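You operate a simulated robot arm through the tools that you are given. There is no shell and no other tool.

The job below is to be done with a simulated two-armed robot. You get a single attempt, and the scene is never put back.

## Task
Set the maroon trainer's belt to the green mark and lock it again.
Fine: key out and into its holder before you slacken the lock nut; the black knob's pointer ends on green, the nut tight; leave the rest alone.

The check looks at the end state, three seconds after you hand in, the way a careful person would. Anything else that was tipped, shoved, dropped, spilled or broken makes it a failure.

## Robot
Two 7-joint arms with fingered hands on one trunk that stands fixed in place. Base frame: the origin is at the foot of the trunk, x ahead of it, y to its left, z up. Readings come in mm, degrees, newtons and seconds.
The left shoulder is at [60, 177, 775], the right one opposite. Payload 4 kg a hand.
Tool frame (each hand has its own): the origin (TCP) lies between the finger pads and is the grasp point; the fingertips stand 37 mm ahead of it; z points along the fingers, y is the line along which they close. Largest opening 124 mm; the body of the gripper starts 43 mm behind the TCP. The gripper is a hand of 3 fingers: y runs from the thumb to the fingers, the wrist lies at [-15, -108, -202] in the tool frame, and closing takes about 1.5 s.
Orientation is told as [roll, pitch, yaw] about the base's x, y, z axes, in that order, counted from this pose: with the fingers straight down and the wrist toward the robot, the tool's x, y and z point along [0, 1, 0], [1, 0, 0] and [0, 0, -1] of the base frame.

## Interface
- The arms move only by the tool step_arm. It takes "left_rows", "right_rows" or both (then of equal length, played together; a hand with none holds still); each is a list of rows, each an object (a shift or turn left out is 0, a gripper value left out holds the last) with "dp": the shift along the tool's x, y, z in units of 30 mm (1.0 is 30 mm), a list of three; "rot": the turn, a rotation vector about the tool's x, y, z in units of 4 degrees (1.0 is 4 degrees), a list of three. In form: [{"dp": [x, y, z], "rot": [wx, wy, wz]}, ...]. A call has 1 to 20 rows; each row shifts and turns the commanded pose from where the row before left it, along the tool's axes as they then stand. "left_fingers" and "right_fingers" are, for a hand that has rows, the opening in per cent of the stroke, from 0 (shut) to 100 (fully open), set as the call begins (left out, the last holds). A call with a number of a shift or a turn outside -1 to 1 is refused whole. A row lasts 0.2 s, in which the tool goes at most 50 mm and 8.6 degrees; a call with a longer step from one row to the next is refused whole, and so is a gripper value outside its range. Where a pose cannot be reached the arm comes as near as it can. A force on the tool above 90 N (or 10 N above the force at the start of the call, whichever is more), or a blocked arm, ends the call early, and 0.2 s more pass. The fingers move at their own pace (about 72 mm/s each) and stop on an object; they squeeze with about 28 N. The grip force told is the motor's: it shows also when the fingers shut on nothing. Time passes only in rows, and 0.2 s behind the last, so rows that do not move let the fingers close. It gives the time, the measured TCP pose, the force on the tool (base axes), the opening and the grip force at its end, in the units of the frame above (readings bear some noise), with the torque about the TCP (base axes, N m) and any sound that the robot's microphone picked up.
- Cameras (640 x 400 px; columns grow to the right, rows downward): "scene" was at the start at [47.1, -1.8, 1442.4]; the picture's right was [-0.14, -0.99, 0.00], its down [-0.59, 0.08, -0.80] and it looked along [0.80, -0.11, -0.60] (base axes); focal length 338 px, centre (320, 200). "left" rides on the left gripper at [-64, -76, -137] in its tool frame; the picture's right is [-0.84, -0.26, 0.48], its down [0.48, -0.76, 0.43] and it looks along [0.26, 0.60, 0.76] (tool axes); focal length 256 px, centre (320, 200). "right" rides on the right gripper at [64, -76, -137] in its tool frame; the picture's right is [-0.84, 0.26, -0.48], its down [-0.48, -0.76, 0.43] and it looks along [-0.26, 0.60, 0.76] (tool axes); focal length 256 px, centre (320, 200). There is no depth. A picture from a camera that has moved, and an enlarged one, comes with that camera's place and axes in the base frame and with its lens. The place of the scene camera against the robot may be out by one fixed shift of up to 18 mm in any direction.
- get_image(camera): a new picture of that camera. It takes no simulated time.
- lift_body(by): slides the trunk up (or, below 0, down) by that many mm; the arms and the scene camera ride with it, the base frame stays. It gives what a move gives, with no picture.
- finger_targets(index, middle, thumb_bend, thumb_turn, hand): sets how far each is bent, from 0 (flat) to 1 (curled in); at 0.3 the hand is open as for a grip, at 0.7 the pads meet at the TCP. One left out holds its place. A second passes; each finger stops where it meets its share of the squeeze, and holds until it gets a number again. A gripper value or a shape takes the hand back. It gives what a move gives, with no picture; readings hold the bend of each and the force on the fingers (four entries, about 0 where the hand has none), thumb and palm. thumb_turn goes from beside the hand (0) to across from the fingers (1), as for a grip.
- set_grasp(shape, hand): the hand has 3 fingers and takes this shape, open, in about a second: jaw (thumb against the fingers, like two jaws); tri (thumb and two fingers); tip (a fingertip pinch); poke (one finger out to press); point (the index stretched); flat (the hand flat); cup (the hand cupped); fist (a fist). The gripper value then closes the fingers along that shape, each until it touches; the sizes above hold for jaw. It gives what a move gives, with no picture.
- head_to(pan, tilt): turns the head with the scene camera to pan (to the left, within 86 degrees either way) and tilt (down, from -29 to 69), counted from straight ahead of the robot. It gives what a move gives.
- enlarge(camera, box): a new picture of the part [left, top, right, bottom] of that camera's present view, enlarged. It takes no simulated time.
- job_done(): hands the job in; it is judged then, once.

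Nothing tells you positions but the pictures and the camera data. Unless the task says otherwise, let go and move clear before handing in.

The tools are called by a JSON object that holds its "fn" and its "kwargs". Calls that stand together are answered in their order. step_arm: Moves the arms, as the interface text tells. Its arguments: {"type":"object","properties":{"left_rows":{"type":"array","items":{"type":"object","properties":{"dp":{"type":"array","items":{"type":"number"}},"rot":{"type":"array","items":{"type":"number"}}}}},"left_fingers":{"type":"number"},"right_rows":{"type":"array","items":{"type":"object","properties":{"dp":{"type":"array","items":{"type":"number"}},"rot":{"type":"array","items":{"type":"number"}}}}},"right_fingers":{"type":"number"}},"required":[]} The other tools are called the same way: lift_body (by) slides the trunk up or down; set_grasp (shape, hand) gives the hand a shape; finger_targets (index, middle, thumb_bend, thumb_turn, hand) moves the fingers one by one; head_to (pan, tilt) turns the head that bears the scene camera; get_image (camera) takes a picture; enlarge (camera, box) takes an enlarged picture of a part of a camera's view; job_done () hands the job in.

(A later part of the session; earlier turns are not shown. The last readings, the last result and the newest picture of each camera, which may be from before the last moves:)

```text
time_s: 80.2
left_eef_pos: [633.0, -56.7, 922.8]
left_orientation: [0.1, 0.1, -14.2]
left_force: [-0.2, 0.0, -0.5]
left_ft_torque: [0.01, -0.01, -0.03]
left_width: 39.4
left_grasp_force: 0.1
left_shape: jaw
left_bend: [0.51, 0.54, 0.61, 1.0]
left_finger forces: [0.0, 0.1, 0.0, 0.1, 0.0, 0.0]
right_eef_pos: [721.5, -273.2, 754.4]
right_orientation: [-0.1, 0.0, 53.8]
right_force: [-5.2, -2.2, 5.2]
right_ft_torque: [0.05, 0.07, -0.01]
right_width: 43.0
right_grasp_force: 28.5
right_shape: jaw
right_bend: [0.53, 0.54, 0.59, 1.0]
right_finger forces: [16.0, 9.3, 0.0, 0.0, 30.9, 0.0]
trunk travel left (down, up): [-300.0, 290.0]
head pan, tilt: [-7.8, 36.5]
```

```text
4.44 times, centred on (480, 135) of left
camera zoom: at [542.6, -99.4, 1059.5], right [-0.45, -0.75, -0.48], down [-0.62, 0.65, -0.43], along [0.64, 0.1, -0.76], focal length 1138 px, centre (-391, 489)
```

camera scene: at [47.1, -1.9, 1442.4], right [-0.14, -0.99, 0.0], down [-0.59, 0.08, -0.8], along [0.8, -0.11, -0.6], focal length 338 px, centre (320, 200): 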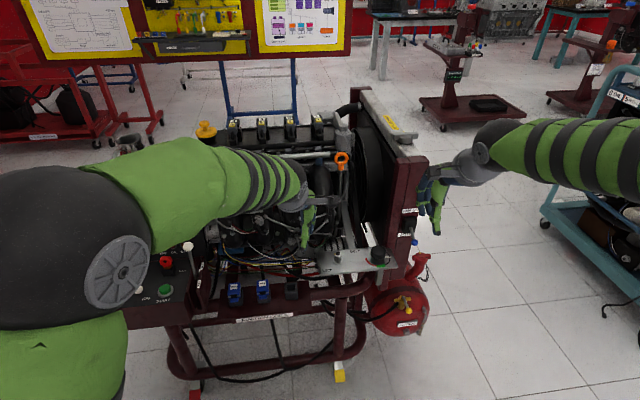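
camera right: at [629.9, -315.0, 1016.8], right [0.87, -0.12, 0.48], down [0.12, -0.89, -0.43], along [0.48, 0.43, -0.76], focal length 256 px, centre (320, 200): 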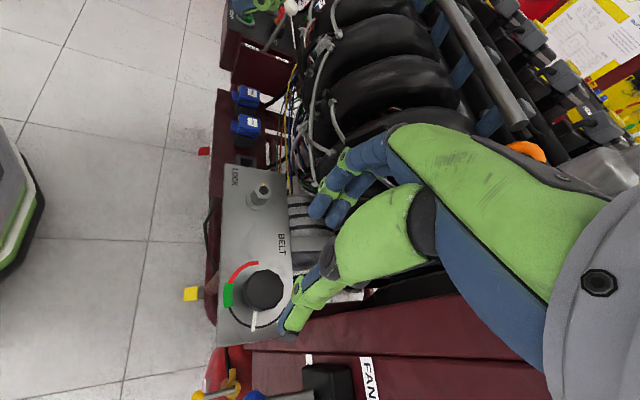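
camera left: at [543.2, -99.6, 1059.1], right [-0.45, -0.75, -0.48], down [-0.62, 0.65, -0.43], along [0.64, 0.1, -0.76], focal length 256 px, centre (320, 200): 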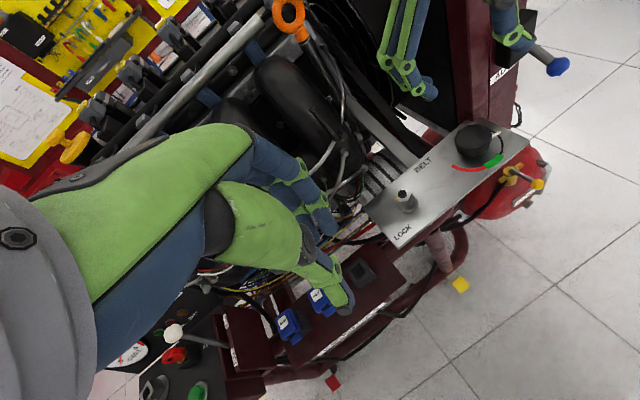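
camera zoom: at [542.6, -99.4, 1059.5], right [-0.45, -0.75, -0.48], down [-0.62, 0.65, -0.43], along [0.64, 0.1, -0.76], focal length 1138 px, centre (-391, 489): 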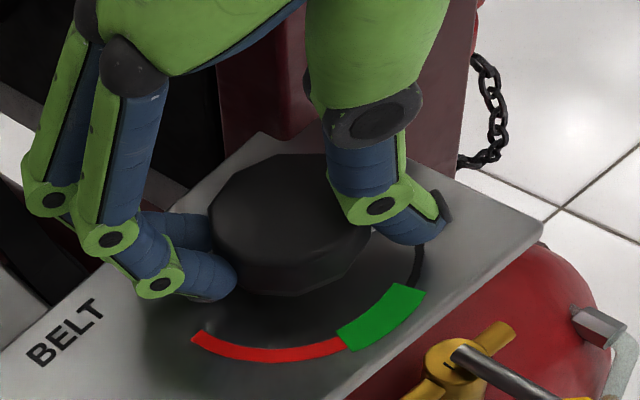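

{"fn": "step_arm", "kwargs": {"right_rows": [{"rot": [0, 0, 0.75]}, {"rot": [0, 0, 0.75]}, {"rot": [0, 0, 0.75]}, {"rot": [0, 0, 0.75]}, {"rot": [0, 0, 0.75]}, {"rot": [0, 0, 0.75]}, {"rot": [0, 0, 0.75]}, {"rot": [0, 0, 0.75]}, {"rot": [0, 0, 0.75]}, {}]}}

{"fn": "enlarge", "kwargs": {"camera": "scene", "box": [345, 210, 415, 280]}}

{"fn": "enlarge", "kwargs": {"camera": "left", "box": [430, 90, 530, 180]}}

{"fn": "get_image", "kwargs": {"camera": "right"}}

```text
time_s: 82.4
left_eef_pos: [634.1, -55.8, 922.2]
left_orientation: [-0.1, 0.0, -14.1]
left_force: [0.3, 0.3, 0.8]
left_ft_torque: [0.0, -0.01, -0.01]
left_width: 39.4
left_grasp_force: 0.1
left_shape: jaw
left_bend: [0.51, 0.54, 0.61, 1.0]
left_finger forces: [0.0, 0.0, 0.1, 0.0, 0.0, 0.0]
right_eef_pos: [721.3, -272.7, 754.6]
right_orientation: [-0.1, 0.0, 26.7]
right_force: [0.1, 8.8, 1.4]
right_ft_torque: [0.29, -0.18, 0.06]
right_width: 42.2
right_grasp_force: 28.1
right_shape: jaw
right_bend: [0.52, 0.53, 0.59, 1.0]
right_finger forces: [19.6, 11.5, 0.1, 0.0, 26.4, 0.1]
trunk travel left (down, up): [-300.0, 290.0]
head pan, tilt: [-7.8, 36.5]
```

```text
5.71 times, centred on (380, 245) of scene
camera zoom: at [47.0, -1.2, 1442.4], right [-0.14, -0.99, 0.0], down [-0.59, 0.08, -0.8], along [0.8, -0.11, -0.6], focal length 1930 px, centre (-23, -57)
```

zoom: 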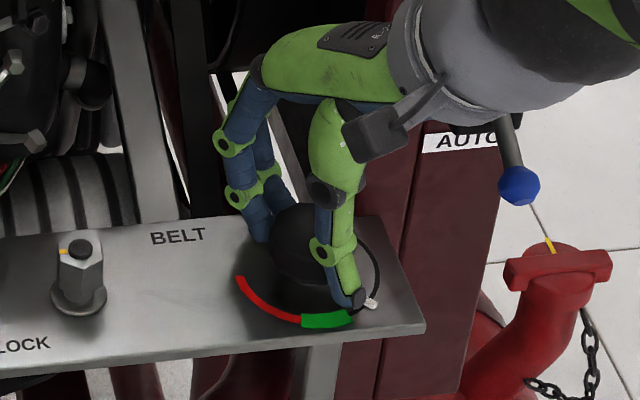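

```text
4.44 times, centred on (480, 135) of left
camera zoom: at [543.1, -98.9, 1059.2], right [-0.45, -0.75, -0.48], down [-0.62, 0.65, -0.43], along [0.64, 0.1, -0.76], focal length 1138 px, centre (-391, 489)
```

zoom: 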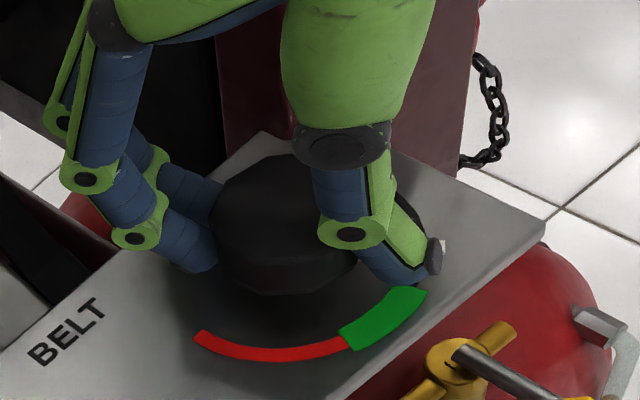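

```text
taken
camera right: at [624.0, -249.5, 891.7], right [0.61, -0.63, 0.48], down [-0.46, -0.77, -0.43], along [0.65, 0.04, -0.76], focal length 256 px, centre (320, 200)
```

right: 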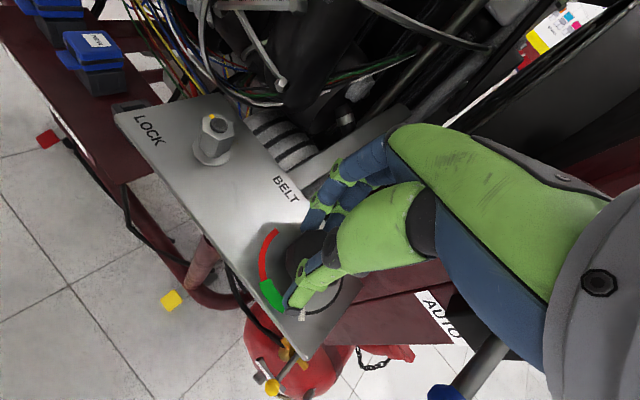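

The knob turns with the hand and the pointer has moved to about 226°. I'll open, lift clear of the pointer, and check it holds its place before a second stroke.

{"fn": "step_arm", "kwargs": {"right_rows": [{}, {}, {}, {"dp": [0, 0, -0.4]}, {"dp": [0, 0, -0.5]}, {"dp": [0, 0, -0.4]}, {}], "right_fingers": 58}}

{"fn": "enlarge", "kwargs": {"camera": "scene", "box": [345, 210, 415, 280]}}

{"fn": "enlarge", "kwargs": {"camera": "left", "box": [430, 90, 530, 180]}}

```text
time_s: 84.0
left_eef_pos: [633.6, -56.5, 923.1]
left_orientation: [0.1, 0.0, -14.2]
left_force: [0.0, -0.3, -0.6]
left_ft_torque: [0.01, 0.0, 0.02]
left_width: 39.4
left_grasp_force: 0.1
left_shape: jaw
left_bend: [0.51, 0.54, 0.61, 1.0]
left_finger forces: [0.0, 0.0, 0.1, 0.0, 0.0, 0.0]
right_eef_pos: [721.3, -275.4, 792.6]
right_orientation: [0.0, 0.0, 26.8]
right_force: [0.5, 0.1, 0.3]
right_ft_torque: [0.0, -0.01, -0.02]
right_width: 71.5
right_grasp_force: 0.1
right_shape: jaw
right_bend: [0.39, 0.43, 0.54, 0.99]
right_finger forces: [0.0, 0.1, 0.0, 0.0, 0.0, 0.1]
trunk travel left (down, up): [-300.0, 290.0]
head pan, tilt: [-7.8, 36.5]
```

```text
5.71 times, centred on (380, 245) of scene
camera zoom: at [47.1, -1.9, 1442.4], right [-0.14, -0.99, 0.0], down [-0.59, 0.08, -0.8], along [0.8, -0.11, -0.6], focal length 1930 px, centre (-23, -57)
```

zoom: 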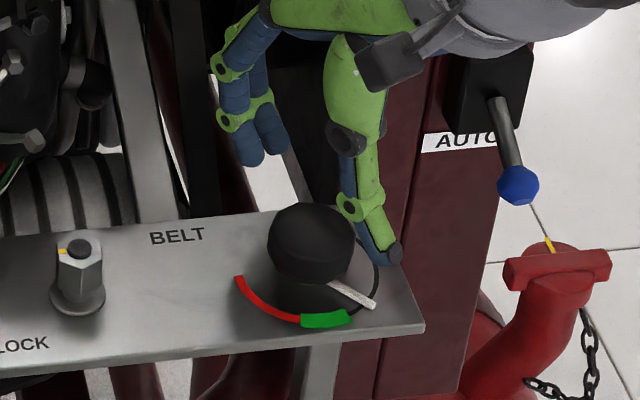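

```text
4.44 times, centred on (480, 135) of left
camera zoom: at [543.2, -99.4, 1059.1], right [-0.45, -0.75, -0.48], down [-0.62, 0.65, -0.43], along [0.64, 0.1, -0.76], focal length 1138 px, centre (-391, 489)
```

zoom: 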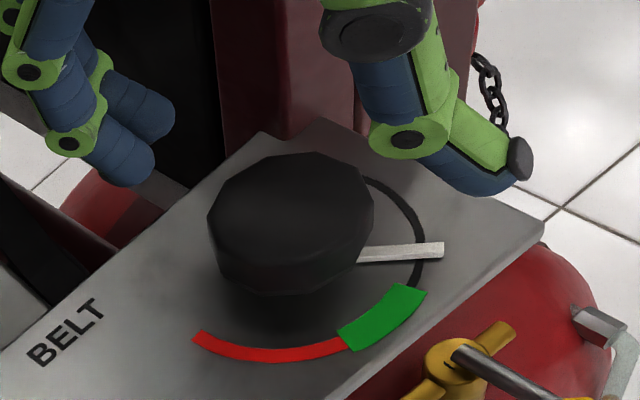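

The pointer holds at about 219° and needs about 39° more. I'll swing the hand back to +65° above the knob, lower, and regrip.

{"fn": "step_arm", "kwargs": {"right_rows": [{"rot": [0, 0, -1]}, {"rot": [0, 0, -1]}, {"rot": [0, 0, -1]}, {"rot": [0, 0, -1]}, {"rot": [0, 0, -1]}, {"rot": [0, 0, -1]}, {"rot": [0, 0, -1]}, {"rot": [0, 0, -1]}, {"rot": [0, 0, -1]}, {"rot": [0, 0, -0.6]}, {"dp": [0, 0, 0.5]}, {"dp": [0, 0, 0.5]}, {"dp": [0, 0, 0.3]}, {}]}}

{"fn": "enlarge", "kwargs": {"camera": "scene", "box": [345, 210, 415, 280]}}

{"fn": "enlarge", "kwargs": {"camera": "left", "box": [430, 90, 530, 180]}}

```text
time_s: 87.0
left_eef_pos: [633.9, -56.7, 922.5]
left_orientation: [0.0, 0.0, -14.1]
left_force: [0.9, 0.4, -0.4]
left_ft_torque: [-0.01, 0.0, 0.0]
left_width: 39.4
left_grasp_force: 0.1
left_shape: jaw
left_bend: [0.51, 0.54, 0.61, 1.0]
left_finger forces: [0.2, 0.0, 0.0, 0.0, 0.0, 0.1]
right_eef_pos: [720.0, -272.6, 753.5]
right_orientation: [0.0, 0.0, 65.3]
right_force: [-0.9, 0.0, -0.5]
right_ft_torque: [-0.02, 0.01, -0.01]
right_width: 71.7
right_grasp_force: 0.0
right_shape: jaw
right_bend: [0.39, 0.43, 0.54, 0.99]
right_finger forces: [0.0, 0.1, 0.0, 0.0, 0.1, 0.0]
trunk travel left (down, up): [-300.0, 290.0]
head pan, tilt: [-7.8, 36.5]
```

```text
5.71 times, centred on (380, 245) of scene
camera zoom: at [47.2, -2.0, 1442.4], right [-0.14, -0.99, 0.0], down [-0.59, 0.08, -0.8], along [0.8, -0.11, -0.6], focal length 1930 px, centre (-23, -57)
```

zoom: 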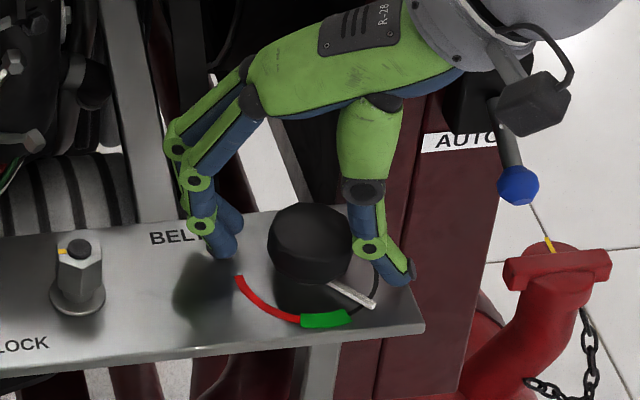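

```text
4.44 times, centred on (480, 135) of left
camera zoom: at [543.2, -99.5, 1059.1], right [-0.45, -0.75, -0.48], down [-0.62, 0.65, -0.43], along [0.64, 0.1, -0.76], focal length 1138 px, centre (-391, 489)
```

zoom: 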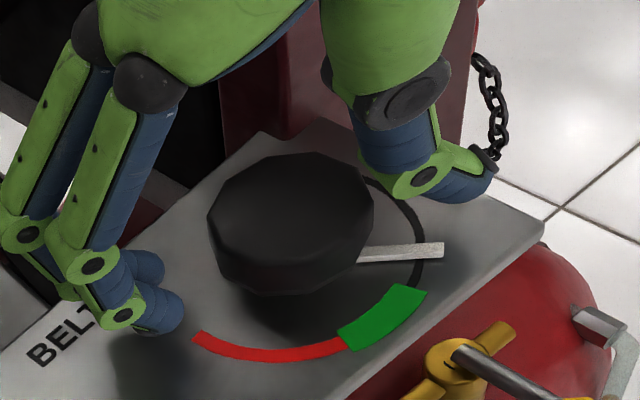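

The hand is clear of the pointer and positioned as before. I'm gripping and turning the remaining 39° or so clockwise.

{"fn": "step_arm", "kwargs": {"right_rows": [{}, {}, {}, {}, {}, {}, {"rot": [0, 0, 0.7]}, {"rot": [0, 0, 0.7]}, {"rot": [0, 0, 0.7]}, {"rot": [0, 0, 0.7]}, {"rot": [0, 0, 0.7]}, {"rot": [0, 0, 0.7]}, {"rot": [0, 0, 0.7]}, {"rot": [0, 0, 0.7]}, {"rot": [0, 0, 0.7]}, {"rot": [0, 0, 0.7]}, {"rot": [0, 0, 0.7]}, {"rot": [0, 0, 0.7]}, {"rot": [0, 0, 0.7]}, {}], "right_fingers": 0}}

{"fn": "enlarge", "kwargs": {"camera": "scene", "box": [345, 210, 415, 280]}}

{"fn": "enlarge", "kwargs": {"camera": "left", "box": [430, 90, 530, 180]}}

```text
time_s: 91.2
left_eef_pos: [633.1, -56.4, 922.6]
left_orientation: [0.0, 0.0, -14.1]
left_force: [-0.7, 0.4, -0.1]
left_ft_torque: [0.01, 0.0, 0.02]
left_width: 39.4
left_grasp_force: 0.1
left_shape: jaw
left_bend: [0.51, 0.54, 0.61, 1.0]
left_finger forces: [0.1, 0.1, 0.0, 0.0, 0.1, 0.0]
right_eef_pos: [721.9, -272.6, 753.5]
right_orientation: [-0.1, 0.0, 28.8]
right_force: [-1.3, 12.7, 4.8]
right_ft_torque: [0.47, -0.17, 0.08]
right_width: 41.4
right_grasp_force: 27.8
right_shape: jaw
right_bend: [0.54, 0.54, 0.59, 0.99]
right_finger forces: [20.7, 11.5, 0.1, 0.0, 26.7, 0.1]
trunk travel left (down, up): [-300.0, 290.0]
head pan, tilt: [-7.8, 36.5]
```

```text
5.71 times, centred on (380, 245) of scene
camera zoom: at [46.6, -0.9, 1442.4], right [-0.14, -0.99, 0.0], down [-0.59, 0.08, -0.8], along [0.8, -0.11, -0.6], focal length 1930 px, centre (-23, -57)
```

zoom: 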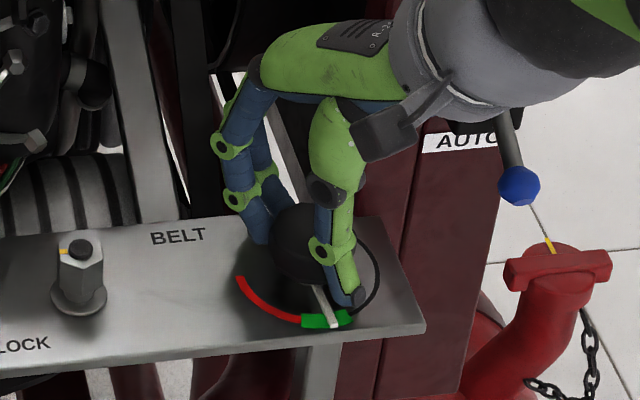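

```text
4.44 times, centred on (480, 135) of left
camera zoom: at [542.9, -98.7, 1059.4], right [-0.45, -0.75, -0.48], down [-0.62, 0.65, -0.44], along [0.64, 0.1, -0.76], focal length 1138 px, centre (-391, 489)
```

zoom: 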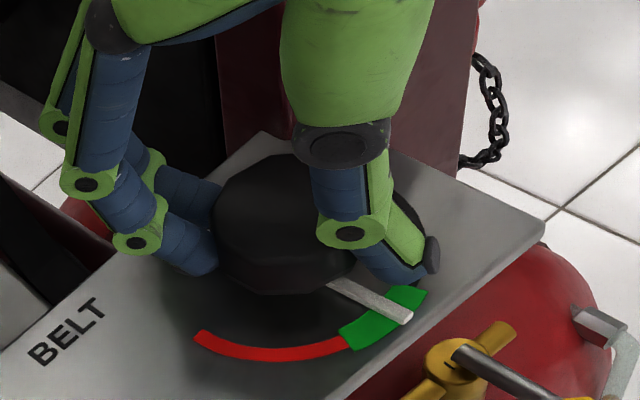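

The pointer is on green. I'll nudge it about 4° more to centre it in the band.

{"fn": "step_arm", "kwargs": {"right_rows": [{"rot": [0, 0, 0.6]}, {"rot": [0, 0, 0.5]}, {}]}}

{"fn": "enlarge", "kwargs": {"camera": "scene", "box": [360, 240, 400, 275]}}

{"fn": "enlarge", "kwargs": {"camera": "left", "box": [440, 100, 520, 175]}}

```text
time_s: 92.0
left_eef_pos: [634.5, -56.3, 920.9]
left_orientation: [-0.1, 0.0, -14.2]
left_force: [-0.6, 0.4, -1.1]
left_ft_torque: [-0.01, 0.01, 0.02]
left_width: 39.4
left_grasp_force: 0.1
left_shape: jaw
left_bend: [0.51, 0.54, 0.61, 1.0]
left_finger forces: [0.0, 0.1, 0.0, 0.1, 0.0, 0.1]
right_eef_pos: [721.6, -274.1, 753.5]
right_orientation: [-0.1, -0.1, 24.4]
right_force: [0.4, 14.1, 6.3]
right_ft_torque: [0.46, -0.24, 0.09]
right_width: 41.0
right_grasp_force: 28.7
right_shape: jaw
right_bend: [0.53, 0.53, 0.6, 0.99]
right_finger forces: [21.4, 12.5, 0.1, 0.1, 26.5, 0.2]
trunk travel left (down, up): [-300.0, 290.0]
head pan, tilt: [-7.8, 36.5]
```

```text
11.43 times, centred on (380, 258) of scene
camera zoom: at [46.7, -0.7, 1442.4], right [-0.14, -0.99, 0.0], down [-0.59, 0.08, -0.8], along [0.8, -0.11, -0.6], focal length 3860 px, centre (-366, -457)
```

zoom: 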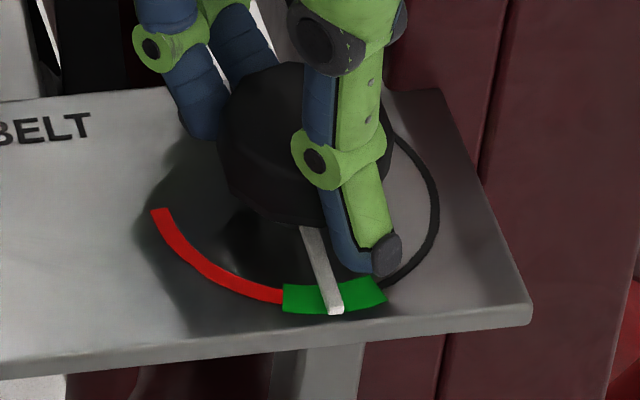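

```text
5.33 times, centred on (480, 138) of left
camera zoom: at [543.0, -98.5, 1059.4], right [-0.45, -0.75, -0.48], down [-0.62, 0.65, -0.44], along [0.64, 0.1, -0.76], focal length 1365 px, centre (-533, 533)
```

zoom: 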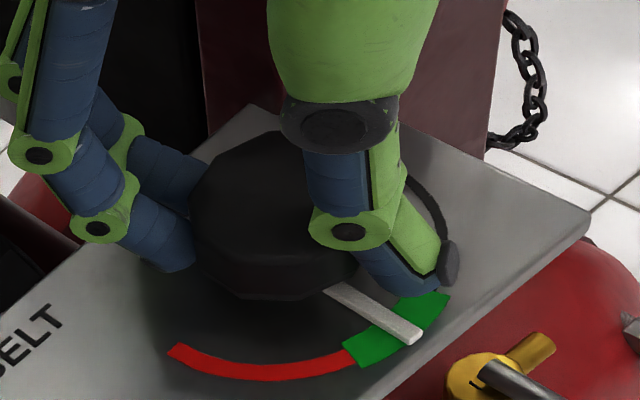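

The pointer is centred on green. I'm releasing the knob and lifting the right hand clear.

{"fn": "step_arm", "kwargs": {"right_rows": [{}, {}, {}, {"dp": [0, 0, -0.4]}, {"dp": [0, 0, -0.6]}, {"dp": [0, 0, -0.8]}, {"dp": [0, -0.2, -0.9]}, {"dp": [0, -0.6, -0.9]}, {"dp": [0, -0.8, -0.9]}, {"dp": [0, -0.8, -0.9]}, {"dp": [0, -0.9, -0.8]}, {"dp": [0, -0.9, -0.6]}, {}], "right_fingers": 58}}

{"fn": "enlarge", "kwargs": {"camera": "scene", "box": [310, 230, 410, 290]}}

{"fn": "get_image", "kwargs": {"camera": "scene"}}

{"fn": "enlarge", "kwargs": {"camera": "left", "box": [360, 90, 540, 250]}}

```text
time_s: 94.8
left_eef_pos: [633.3, -58.0, 922.2]
left_orientation: [0.0, 0.1, -14.2]
left_force: [0.0, -0.1, 0.1]
left_ft_torque: [0.0, -0.05, -0.02]
left_width: 39.5
left_grasp_force: 0.0
left_shape: jaw
left_bend: [0.51, 0.54, 0.61, 1.0]
left_finger forces: [0.0, 0.0, 0.0, 0.0, 0.0, 0.0]
right_eef_pos: [607.6, -326.2, 956.1]
right_orientation: [0.1, 0.0, 24.4]
right_force: [-1.0, 0.1, 0.5]
right_ft_torque: [-0.05, -0.05, -0.02]
right_width: 71.5
right_grasp_force: 0.0
right_shape: jaw
right_bend: [0.39, 0.43, 0.54, 0.99]
right_finger forces: [0.0, 0.0, 0.1, 0.0, 0.0, 0.1]
trunk travel left (down, up): [-300.0, 290.0]
head pan, tilt: [-7.8, 36.5]
```

```text
6.40 times, centred on (360, 260) of scene
camera zoom: at [47.0, -2.0, 1442.4], right [-0.14, -0.99, 0.0], down [-0.59, 0.08, -0.8], along [0.8, -0.11, -0.6], focal length 2161 px, centre (64, -184)
```

zoom: 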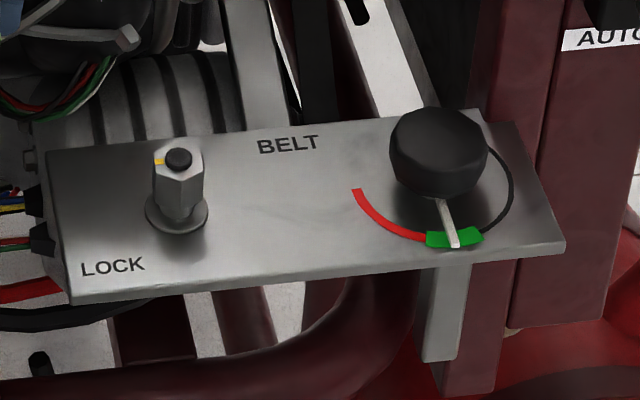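

```text
taken
camera scene: at [47.0, -2.0, 1442.4], right [-0.14, -0.99, 0.0], down [-0.59, 0.08, -0.8], along [0.8, -0.11, -0.6], focal length 338 px, centre (320, 200)
```

scene: 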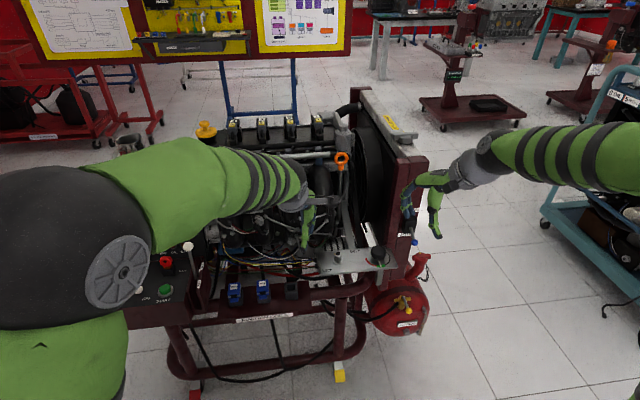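

```text
2.50 times, centred on (450, 170) of left
camera zoom: at [543.1, -99.5, 1059.1], right [-0.45, -0.75, -0.48], down [-0.62, 0.65, -0.43], along [0.64, 0.1, -0.76], focal length 640 px, centre (-5, 275)
```

zoom: 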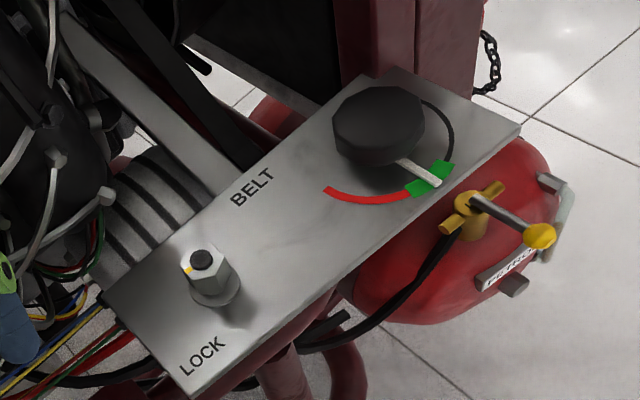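

The pointer is on green and stays there. Now the left hand returns to the nut to tighten it clockwise back to its witness mark, retracing its exit path to hover first.

{"fn": "step_arm", "kwargs": {"left_rows": [{"dp": [-0.4, 0.3, 0.3]}, {"dp": [-0.4, 0.6, 0.6]}, {"dp": [-0.4, 0.6, 0.7]}, {"dp": [-0.4, 0.6, 0.7]}, {"dp": [-0.4, 0.6, 0.7]}, {"dp": [-0.4, 0.6, 0.7]}, {"dp": [-0.1, 0.4, 0.6]}, {}], "left_fingers": 36}}

{"fn": "enlarge", "kwargs": {"camera": "scene", "box": [310, 210, 380, 280]}}

{"fn": "enlarge", "kwargs": {"camera": "left", "box": [270, 190, 430, 310]}}

{"fn": "get_image", "kwargs": {"camera": "right"}}

```text
time_s: 96.6
left_eef_pos: [720.5, -157.5, 793.9]
left_orientation: [0.0, 0.2, -14.2]
left_force: [-12.4, 0.6, -0.1]
left_ft_torque: [-0.02, -0.2, -0.06]
left_width: 42.3
left_grasp_force: 0.2
left_shape: jaw
left_bend: [0.49, 0.55, 0.6, 1.0]
left_finger forces: [0.1, 11.4, 0.0, 0.1, 0.0, 0.0]
right_eef_pos: [606.6, -326.0, 957.9]
right_orientation: [0.0, 0.0, 24.4]
right_force: [0.1, 0.1, 0.1]
right_ft_torque: [-0.01, -0.02, 0.01]
right_width: 71.4
right_grasp_force: 0.1
right_shape: jaw
right_bend: [0.39, 0.43, 0.54, 0.99]
right_finger forces: [0.0, 0.1, 0.0, 0.0, 0.0, 0.0]
trunk travel left (down, up): [-300.0, 290.0]
head pan, tilt: [-7.8, 36.5]
```

```text
5.71 times, centred on (345, 245) of scene
camera zoom: at [46.0, -1.9, 1442.4], right [-0.14, -0.99, 0.0], down [-0.59, 0.08, -0.8], along [0.8, -0.11, -0.59], focal length 1930 px, centre (177, -57)
```

zoom: 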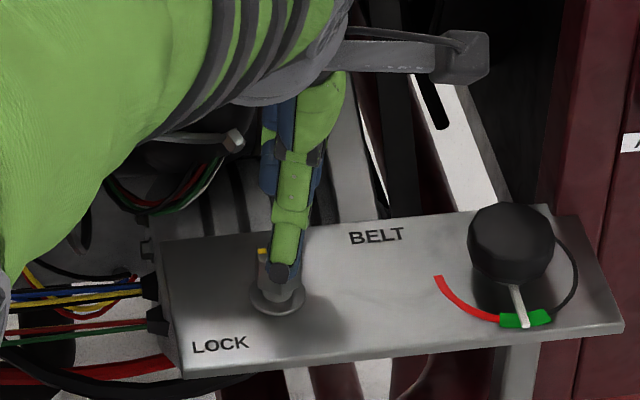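

```text
3.33 times, centred on (350, 250) of left
camera zoom: at [630.5, -199.9, 930.9], right [-0.46, -0.75, -0.48], down [-0.62, 0.66, -0.43], along [0.64, 0.1, -0.76], focal length 853 px, centre (220, 33)
```

zoom: 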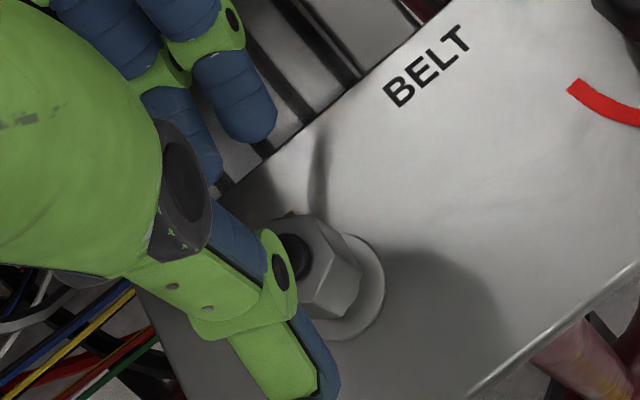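

```text
taken
camera right: at [511.1, -298.3, 1094.9], right [0.58, -0.66, 0.48], down [-0.49, -0.75, -0.43], along [0.65, 0.01, -0.76], focal length 256 px, centre (320, 200)
```

right: 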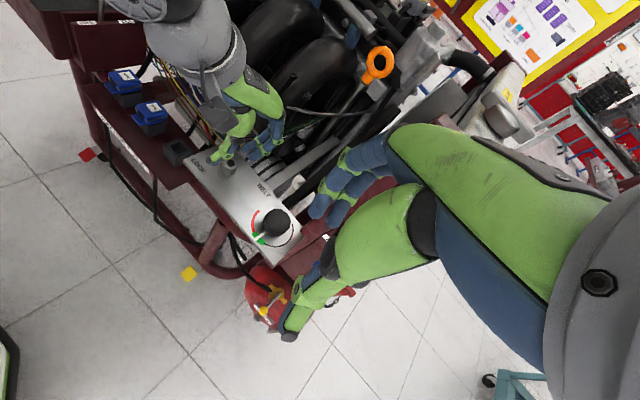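

A finger again lightly touches an engine bolt at this yaw. I'll swing the hand to −30° and narrow the opening, lower beside the nut there, then rotate to −14° at grip height.

{"fn": "step_arm", "kwargs": {"left_rows": [{"dp": [0, -0.1, 0]}, {"rot": [0, 0, 1]}, {"rot": [0, 0, 1]}, {"rot": [0, 0, 1]}, {"rot": [0, 0, 1]}, {"dp": [0, 0.1, 0.3]}, {"dp": [0, 0, 0.5]}, {"dp": [0, 0, 0.4]}, {}], "left_fingers": 32}}

{"fn": "enlarge", "kwargs": {"camera": "scene", "box": [325, 240, 355, 270]}}

{"fn": "enlarge", "kwargs": {"camera": "left", "box": [270, 190, 430, 310]}}

```text
time_s: 98.6
left_eef_pos: [722.9, -157.3, 756.9]
left_orientation: [0.0, 0.0, -30.2]
left_force: [0.3, 0.1, -0.1]
left_ft_torque: [0.0, -0.01, 0.0]
left_width: 39.9
left_grasp_force: 0.0
left_shape: jaw
left_bend: [0.5, 0.54, 0.61, 1.0]
left_finger forces: [0.0, 0.0, 0.0, 0.0, 0.0, 0.0]
right_eef_pos: [609.1, -326.6, 957.1]
right_orientation: [-0.1, 0.0, 24.4]
right_force: [0.2, 0.7, -0.3]
right_ft_torque: [0.0, 0.02, 0.01]
right_width: 71.5
right_grasp_force: 0.1
right_shape: jaw
right_bend: [0.39, 0.43, 0.54, 0.99]
right_finger forces: [0.0, 0.0, 0.0, 0.1, 0.1, 0.1]
trunk travel left (down, up): [-300.0, 290.0]
head pan, tilt: [-7.8, 36.5]
```

```text
13.33 times, centred on (340, 255) of scene
camera zoom: at [47.1, -2.0, 1442.4], right [-0.14, -0.99, 0.0], down [-0.59, 0.08, -0.8], along [0.8, -0.11, -0.6], focal length 4503 px, centre (53, -533)
```

zoom: 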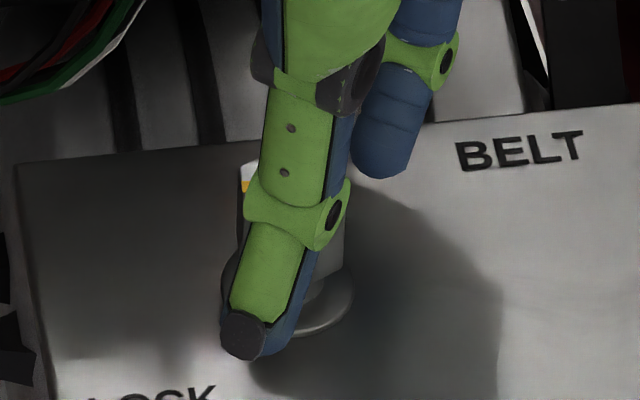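

```text
3.33 times, centred on (350, 250) of left
camera zoom: at [624.2, -174.1, 894.8], right [-0.64, -0.59, -0.48], down [-0.41, 0.8, -0.43], along [0.64, -0.08, -0.76], focal length 853 px, centre (220, 33)
```

zoom: 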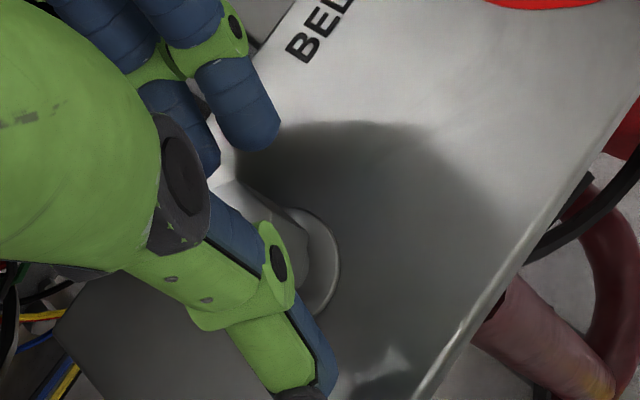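

{"fn": "step_arm", "kwargs": {"left_rows": [{"rot": [0, 0, -1]}, {"rot": [0, 0, -1]}, {"rot": [0, 0, -1]}, {"rot": [0, 0, -1]}, {"dp": [0, 0, 0.15]}, {}]}}

{"fn": "step_arm", "kwargs": {"left_rows": [{}, {}, {}, {}, {}, {}, {}], "left_fingers": 0}}

{"fn": "enlarge", "kwargs": {"camera": "scene", "box": [325, 240, 355, 270]}}

{"fn": "enlarge", "kwargs": {"camera": "left", "box": [270, 190, 430, 310]}}

```text
time_s: 100.0
left_eef_pos: [720.1, -158.7, 752.6]
left_orientation: [0.0, 0.0, -14.2]
left_force: [-9.9, -3.3, 3.6]
left_ft_torque: [0.02, -0.34, -0.29]
left_width: 38.5
left_grasp_force: 0.1
left_shape: jaw
left_bend: [0.5, 0.56, 0.61, 1.0]
left_finger forces: [0.1, 9.9, 0.1, 0.0, 0.0, 0.0]
right_eef_pos: [607.8, -326.3, 956.4]
right_orientation: [0.0, 0.0, 24.3]
right_force: [1.0, 0.1, 0.0]
right_ft_torque: [0.0, -0.01, -0.04]
right_width: 71.6
right_grasp_force: 0.0
right_shape: jaw
right_bend: [0.39, 0.43, 0.54, 0.99]
right_finger forces: [0.0, 0.0, 0.0, 0.0, 0.1, 0.0]
trunk travel left (down, up): [-300.0, 290.0]
head pan, tilt: [-7.8, 36.5]
```

```text
time_s: 101.6
left_eef_pos: [722.0, -157.1, 752.4]
left_orientation: [0.0, 0.0, -14.3]
left_force: [-7.3, 1.7, 0.2]
left_ft_torque: [-0.03, -0.1, 0.02]
left_width: 23.0
left_grasp_force: 28.2
left_shape: jaw
left_bend: [0.63, 0.6, 0.64, 1.0]
left_finger forces: [12.7, 7.6, 0.1, 0.0, 30.1, 0.0]
right_eef_pos: [608.1, -325.8, 955.9]
right_orientation: [0.0, 0.0, 24.4]
right_force: [-0.1, 0.9, 0.3]
right_ft_torque: [-0.04, -0.02, -0.01]
right_width: 71.9
right_grasp_force: 0.0
right_shape: jaw
right_bend: [0.39, 0.43, 0.54, 0.99]
right_finger forces: [0.0, 0.0, 0.1, 0.0, 0.1, 0.1]
trunk travel left (down, up): [-300.0, 290.0]
head pan, tilt: [-7.8, 36.5]
```

```text
13.33 times, centred on (340, 255) of scene
camera zoom: at [46.5, -1.8, 1442.4], right [-0.14, -0.99, 0.0], down [-0.59, 0.08, -0.8], along [0.8, -0.11, -0.6], focal length 4503 px, centre (53, -533)
```

zoom: 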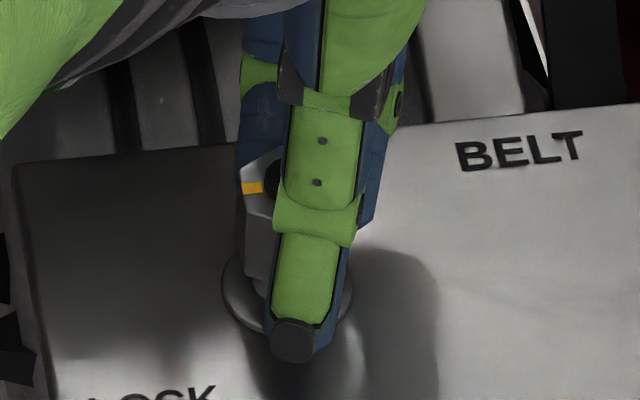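

```text
3.33 times, centred on (350, 250) of left
camera zoom: at [630.8, -199.9, 889.6], right [-0.45, -0.75, -0.48], down [-0.62, 0.66, -0.43], along [0.64, 0.1, -0.76], focal length 853 px, centre (220, 33)
```

zoom: 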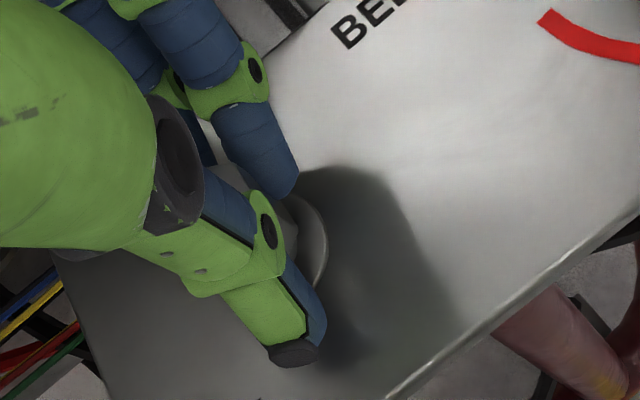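

The nut is gripped well balanced. I'm tightening clockwise 60° on the first stroke.

{"fn": "step_arm", "kwargs": {"left_rows": [{"rot": [0, 0, 0.8]}, {"rot": [0, 0, 0.8]}, {"rot": [0, 0, 0.8]}, {"rot": [0, 0, 0.8]}, {"rot": [0, 0, 0.8]}, {"rot": [0, 0, 0.8]}, {"rot": [0, 0, 0.8]}, {"rot": [0, 0, 0.8]}, {"rot": [0, 0, 0.8]}, {"rot": [0, 0, 0.8]}, {"rot": [0, 0, 0.8]}, {"rot": [0, 0, 0.8]}, {"rot": [0, 0, 0.8]}, {"rot": [0, 0, 0.8]}, {"rot": [0, 0, 0.8]}, {"rot": [0, 0, 0.8]}, {"rot": [0, 0, 0.8]}, {"rot": [0, 0, 0.8]}, {"rot": [0, 0, 0.6]}, {}]}}

{"fn": "enlarge", "kwargs": {"camera": "scene", "box": [325, 240, 355, 270]}}

{"fn": "enlarge", "kwargs": {"camera": "left", "box": [270, 190, 430, 310]}}

{"fn": "enlarge", "kwargs": {"camera": "right", "box": [170, 100, 310, 260]}}

```text
time_s: 105.8
left_eef_pos: [720.1, -164.4, 753.7]
left_orientation: [-0.2, -0.2, -74.5]
left_force: [-10.8, -5.7, -2.2]
left_ft_torque: [-0.16, 0.39, 0.07]
left_width: 11.4
left_grasp_force: 27.6
left_shape: jaw
left_bend: [0.72, 0.73, 0.75, 0.97]
left_finger forces: [0.0, 1.0, 0.0, 0.1, 0.0, 0.0]
right_eef_pos: [607.4, -327.3, 956.6]
right_orientation: [0.0, 0.0, 24.3]
right_force: [-0.6, 0.6, -0.7]
right_ft_torque: [0.02, 0.01, -0.03]
right_width: 71.4
right_grasp_force: 0.1
right_shape: jaw
right_bend: [0.39, 0.43, 0.54, 0.99]
right_finger forces: [0.0, 0.1, 0.0, 0.1, 0.0, 0.0]
trunk travel left (down, up): [-300.0, 290.0]
head pan, tilt: [-7.8, 36.5]
```

```text
13.33 times, centred on (340, 255) of scene
camera zoom: at [46.6, -3.5, 1442.3], right [-0.14, -0.99, 0.0], down [-0.59, 0.08, -0.8], along [0.8, -0.11, -0.6], focal length 4503 px, centre (53, -533)
```

zoom: 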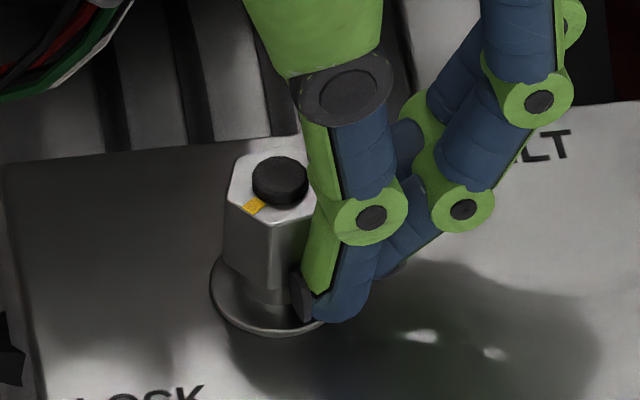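

```text
3.33 times, centred on (350, 250) of left
camera zoom: at [636.7, -106.4, 890.2], right [-0.88, 0.02, -0.48], down [0.26, 0.86, -0.44], along [0.4, -0.51, -0.76], focal length 853 px, centre (220, 33)
```

zoom: 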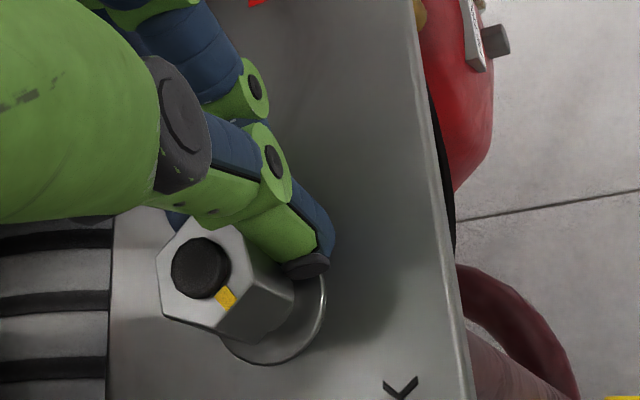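

```text
2.50 times, centred on (240, 180) of right
camera zoom: at [511.4, -300.4, 1094.3], right [0.58, -0.66, 0.48], down [-0.49, -0.75, -0.44], along [0.65, 0.01, -0.76], focal length 640 px, centre (520, 250)
```

zoom: 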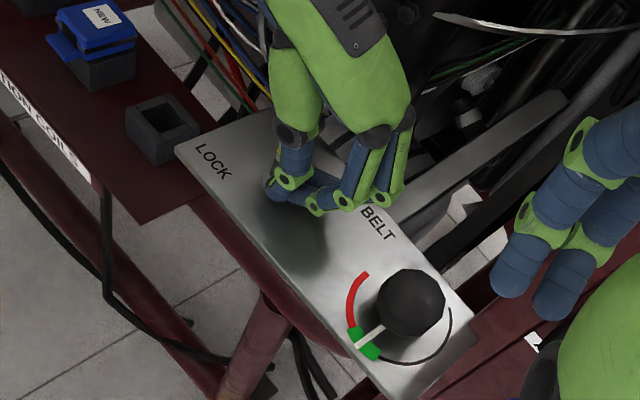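

The hand slipped off: the fingers closed beside the nut, and it was dragged to about 146° (still on its stud and upright). My grip was off-centre by 2–3 mm. I'll lift straight up first, then recentre.

{"fn": "step_arm", "kwargs": {"left_rows": [{"dp": [0, 0, -0.4]}, {"dp": [0, 0, -0.6]}, {"dp": [0, 0, -0.8]}, {"dp": [0, 0, -0.8]}, {}]}}

{"fn": "enlarge", "kwargs": {"camera": "left", "box": [290, 220, 410, 320]}}

{"fn": "enlarge", "kwargs": {"camera": "scene", "box": [325, 235, 361, 270]}}

{"fn": "enlarge", "kwargs": {"camera": "right", "box": [190, 130, 310, 260]}}

```text
time_s: 107.0
left_eef_pos: [722.3, -158.3, 831.4]
left_orientation: [0.0, 0.0, -74.1]
left_force: [0.4, -0.6, 0.3]
left_ft_torque: [-0.03, 0.0, 0.01]
left_width: 10.2
left_grasp_force: 27.9
left_shape: jaw
left_bend: [0.72, 0.73, 0.75, 1.0]
left_finger forces: [0.1, 0.0, 0.0, 0.1, 0.0, 0.0]
right_eef_pos: [608.9, -326.4, 956.1]
right_orientation: [0.0, 0.0, 24.5]
right_force: [0.0, 0.0, 0.8]
right_ft_torque: [-0.02, -0.02, -0.01]
right_width: 71.8
right_grasp_force: 0.1
right_shape: jaw
right_bend: [0.39, 0.43, 0.54, 0.99]
right_finger forces: [0.0, 0.0, 0.0, 0.0, 0.0, 0.0]
trunk travel left (down, up): [-300.0, 290.0]
head pan, tilt: [-7.8, 36.5]
```

```text
4.00 times, centred on (350, 270) of left
camera zoom: at [639.2, -101.8, 967.9], right [-0.88, 0.02, -0.48], down [0.26, 0.86, -0.43], along [0.41, -0.5, -0.76], focal length 1024 px, centre (200, -80)
```

zoom: 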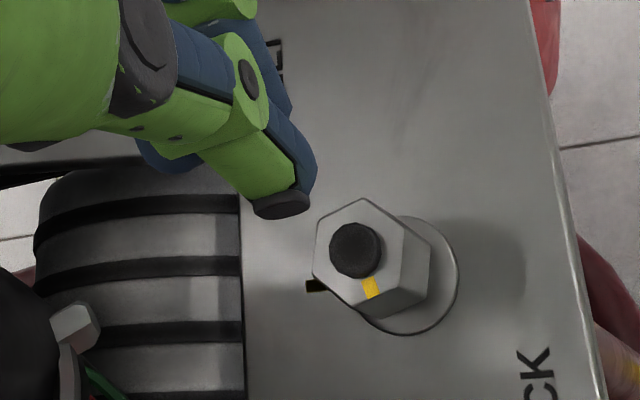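

```text
11.43 times, centred on (343, 252) of scene
camera zoom: at [47.1, -1.8, 1442.4], right [-0.14, -0.99, 0.0], down [-0.59, 0.08, -0.8], along [0.8, -0.11, -0.6], focal length 3860 px, centre (57, -400)
```

zoom: 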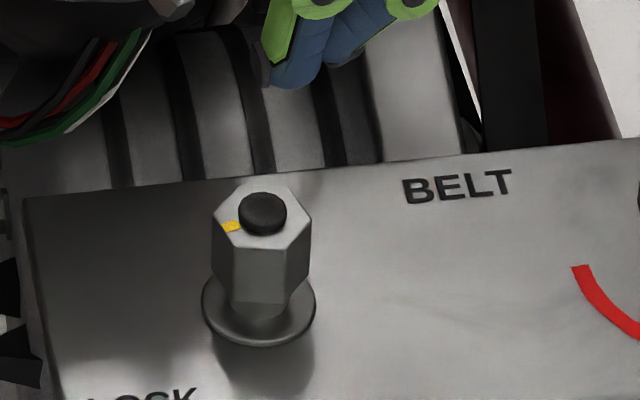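

```text
3.08 times, centred on (250, 195) of right
camera zoom: at [512.1, -298.2, 1094.5], right [0.58, -0.66, 0.48], down [-0.49, -0.75, -0.43], along [0.65, 0.01, -0.76], focal length 788 px, centre (535, 215)
```

zoom: 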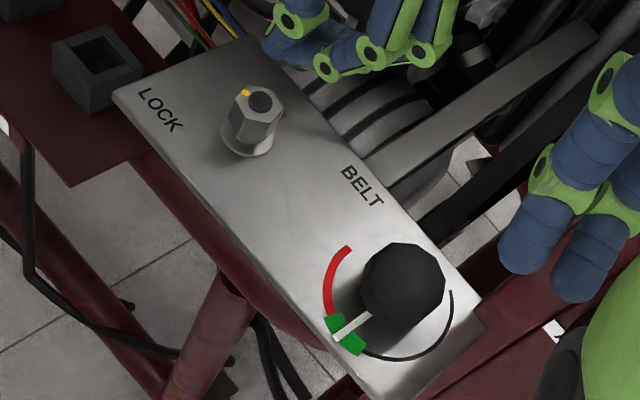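

The nut is actually still at about 106° (mark re-measured), and its centre is about 4 mm to +x of my hand's centreline, which explains the slip. I'll recentre the hand and open it above the nut, then check.

{"fn": "step_arm", "kwargs": {"left_rows": [{"dp": [0.123, -0.114, 0]}, {}, {}, {"dp": [0, 0, 0.5]}, {"dp": [0, 0, 0.5]}, {"dp": [0, 0, 0.4]}, {}], "left_fingers": 38}}

{"fn": "enlarge", "kwargs": {"camera": "left", "box": [290, 210, 410, 310]}}

{"fn": "enlarge", "kwargs": {"camera": "scene", "box": [322, 225, 367, 270]}}

```text
time_s: 108.6
left_eef_pos: [724.1, -153.3, 788.5]
left_orientation: [0.0, -0.1, -74.2]
left_force: [1.0, -0.2, 0.9]
left_ft_torque: [0.03, 0.0, -0.03]
left_width: 46.9
left_grasp_force: 0.0
left_shape: jaw
left_bend: [0.48, 0.51, 0.59, 1.0]
left_finger forces: [0.0, 0.0, 0.0, 0.1, 0.0, 0.1]
right_eef_pos: [608.6, -326.8, 956.6]
right_orientation: [0.1, 0.0, 24.3]
right_force: [-0.3, -0.3, -0.6]
right_ft_torque: [-0.01, -0.02, 0.03]
right_width: 71.6
right_grasp_force: 0.0
right_shape: jaw
right_bend: [0.39, 0.43, 0.54, 0.99]
right_finger forces: [0.1, 0.0, 0.1, 0.0, 0.1, 0.0]
trunk travel left (down, up): [-300.0, 290.0]
head pan, tilt: [-7.8, 36.5]
```

```text
4.00 times, centred on (350, 260) of left
camera zoom: at [641.9, -96.7, 925.3], right [-0.88, 0.02, -0.48], down [0.26, 0.86, -0.43], along [0.41, -0.51, -0.76], focal length 1024 px, centre (200, -40)
```

zoom: 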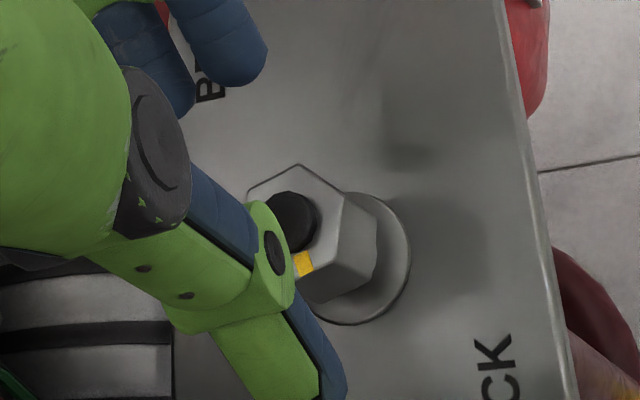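

```text
8.89 times, centred on (344, 248) of scene
camera zoom: at [47.2, -1.9, 1442.4], right [-0.14, -0.99, 0.0], down [-0.59, 0.08, -0.8], along [0.8, -0.11, -0.6], focal length 3002 px, centre (102, -222)
```

zoom: 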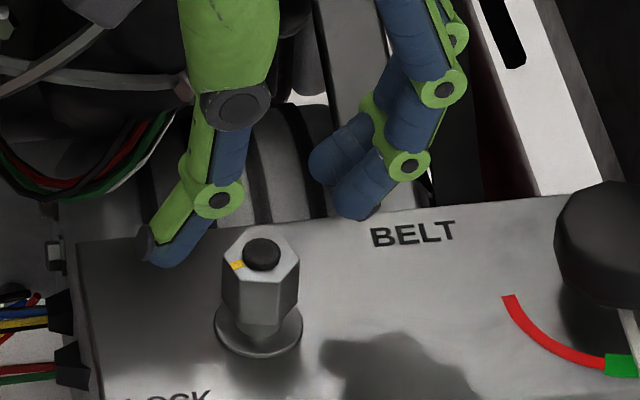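

{"fn": "step_arm", "kwargs": {"left_rows": [{"dp": [-0.02, -0.07, 0.4]}, {"dp": [0, 0, 0.5]}, {"dp": [0, 0, 0.33]}, {}]}}

{"fn": "enlarge", "kwargs": {"camera": "left", "box": [290, 190, 410, 290]}}

{"fn": "enlarge", "kwargs": {"camera": "scene", "box": [322, 232, 362, 270]}}

```text
time_s: 109.6
left_eef_pos: [724.3, -151.3, 751.5]
left_orientation: [0.0, 0.0, -74.2]
left_force: [-0.6, -0.4, -0.1]
left_ft_torque: [0.04, 0.0, 0.0]
left_width: 46.9
left_grasp_force: 0.0
left_shape: jaw
left_bend: [0.48, 0.51, 0.59, 1.0]
left_finger forces: [0.0, 0.0, 0.1, 0.1, 0.1, 0.0]
right_eef_pos: [607.1, -327.0, 956.9]
right_orientation: [0.0, -0.1, 24.4]
right_force: [0.9, -0.3, 0.1]
right_ft_torque: [0.0, -0.03, 0.01]
right_width: 71.6
right_grasp_force: 0.1
right_shape: jaw
right_bend: [0.39, 0.43, 0.54, 0.99]
right_finger forces: [0.0, 0.0, 0.1, 0.0, 0.1, 0.0]
trunk travel left (down, up): [-300.0, 290.0]
head pan, tilt: [-7.8, 36.5]
```

```text
4.00 times, centred on (350, 240) of left
camera zoom: at [640.4, -94.7, 889.4], right [-0.88, 0.02, -0.48], down [0.26, 0.86, -0.43], along [0.41, -0.51, -0.76], focal length 1024 px, centre (200, 40)
```

zoom: 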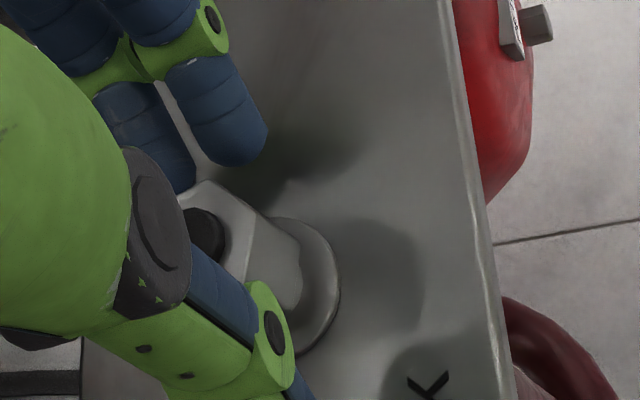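

```text
10.53 times, centred on (342, 251) of scene
camera zoom: at [47.1, -1.9, 1442.4], right [-0.14, -0.99, 0.0], down [-0.59, 0.08, -0.8], along [0.8, -0.11, -0.6], focal length 3555 px, centre (88, -337)
```

zoom: 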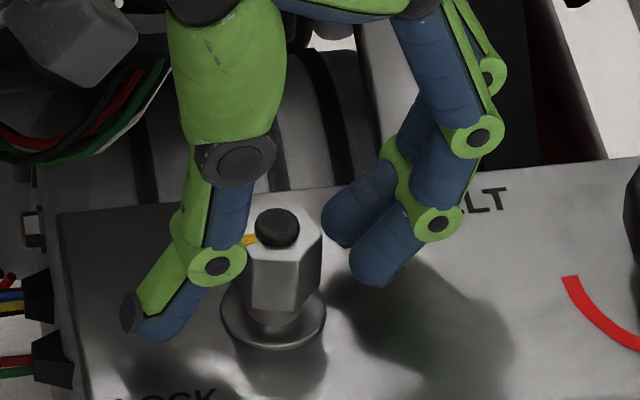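

{"fn": "step_arm", "kwargs": {"left_rows": [{}, {}, {}, {}, {}, {}, {}], "left_fingers": 0}}

{"fn": "enlarge", "kwargs": {"camera": "left", "box": [290, 190, 410, 290]}}

{"fn": "enlarge", "kwargs": {"camera": "scene", "box": [322, 232, 362, 270]}}

```text
time_s: 111.2
left_eef_pos: [723.4, -149.4, 752.7]
left_orientation: [-0.1, 0.0, -74.2]
left_force: [-2.2, 6.3, 0.3]
left_ft_torque: [-0.16, -0.02, -0.02]
left_width: 23.1
left_grasp_force: 27.6
left_shape: jaw
left_bend: [0.59, 0.61, 0.64, 1.0]
left_finger forces: [15.8, 9.0, 0.1, 0.0, 31.3, 0.0]
right_eef_pos: [607.7, -326.3, 958.2]
right_orientation: [0.0, 0.0, 24.4]
right_force: [-0.1, -0.2, 0.8]
right_ft_torque: [-0.01, -0.01, -0.05]
right_width: 71.5
right_grasp_force: 0.0
right_shape: jaw
right_bend: [0.39, 0.43, 0.54, 0.99]
right_finger forces: [0.0, 0.0, 0.0, 0.0, 0.0, 0.1]
trunk travel left (down, up): [-300.0, 290.0]
head pan, tilt: [-7.8, 36.5]
```

```text
4.00 times, centred on (350, 240) of left
camera zoom: at [640.2, -94.2, 889.5], right [-0.88, 0.02, -0.48], down [0.26, 0.86, -0.43], along [0.41, -0.5, -0.76], focal length 1024 px, centre (200, 40)
```

zoom: 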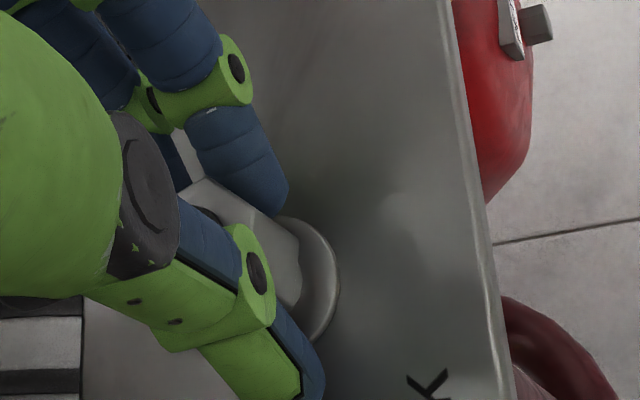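

```text
10.53 times, centred on (342, 251) of scene
camera zoom: at [46.8, -1.4, 1442.4], right [-0.14, -0.99, 0.0], down [-0.59, 0.08, -0.8], along [0.8, -0.11, -0.6], focal length 3555 px, centre (88, -337)
```

zoom: 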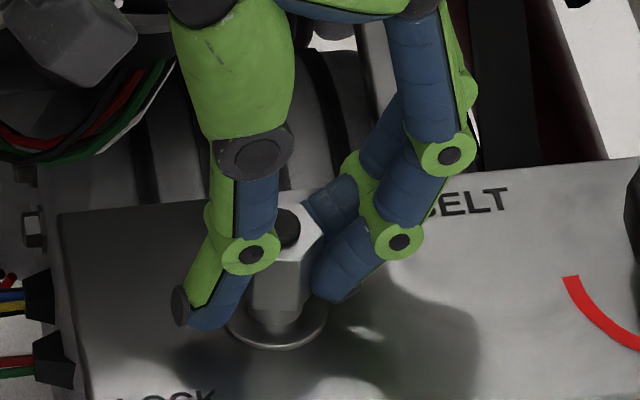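

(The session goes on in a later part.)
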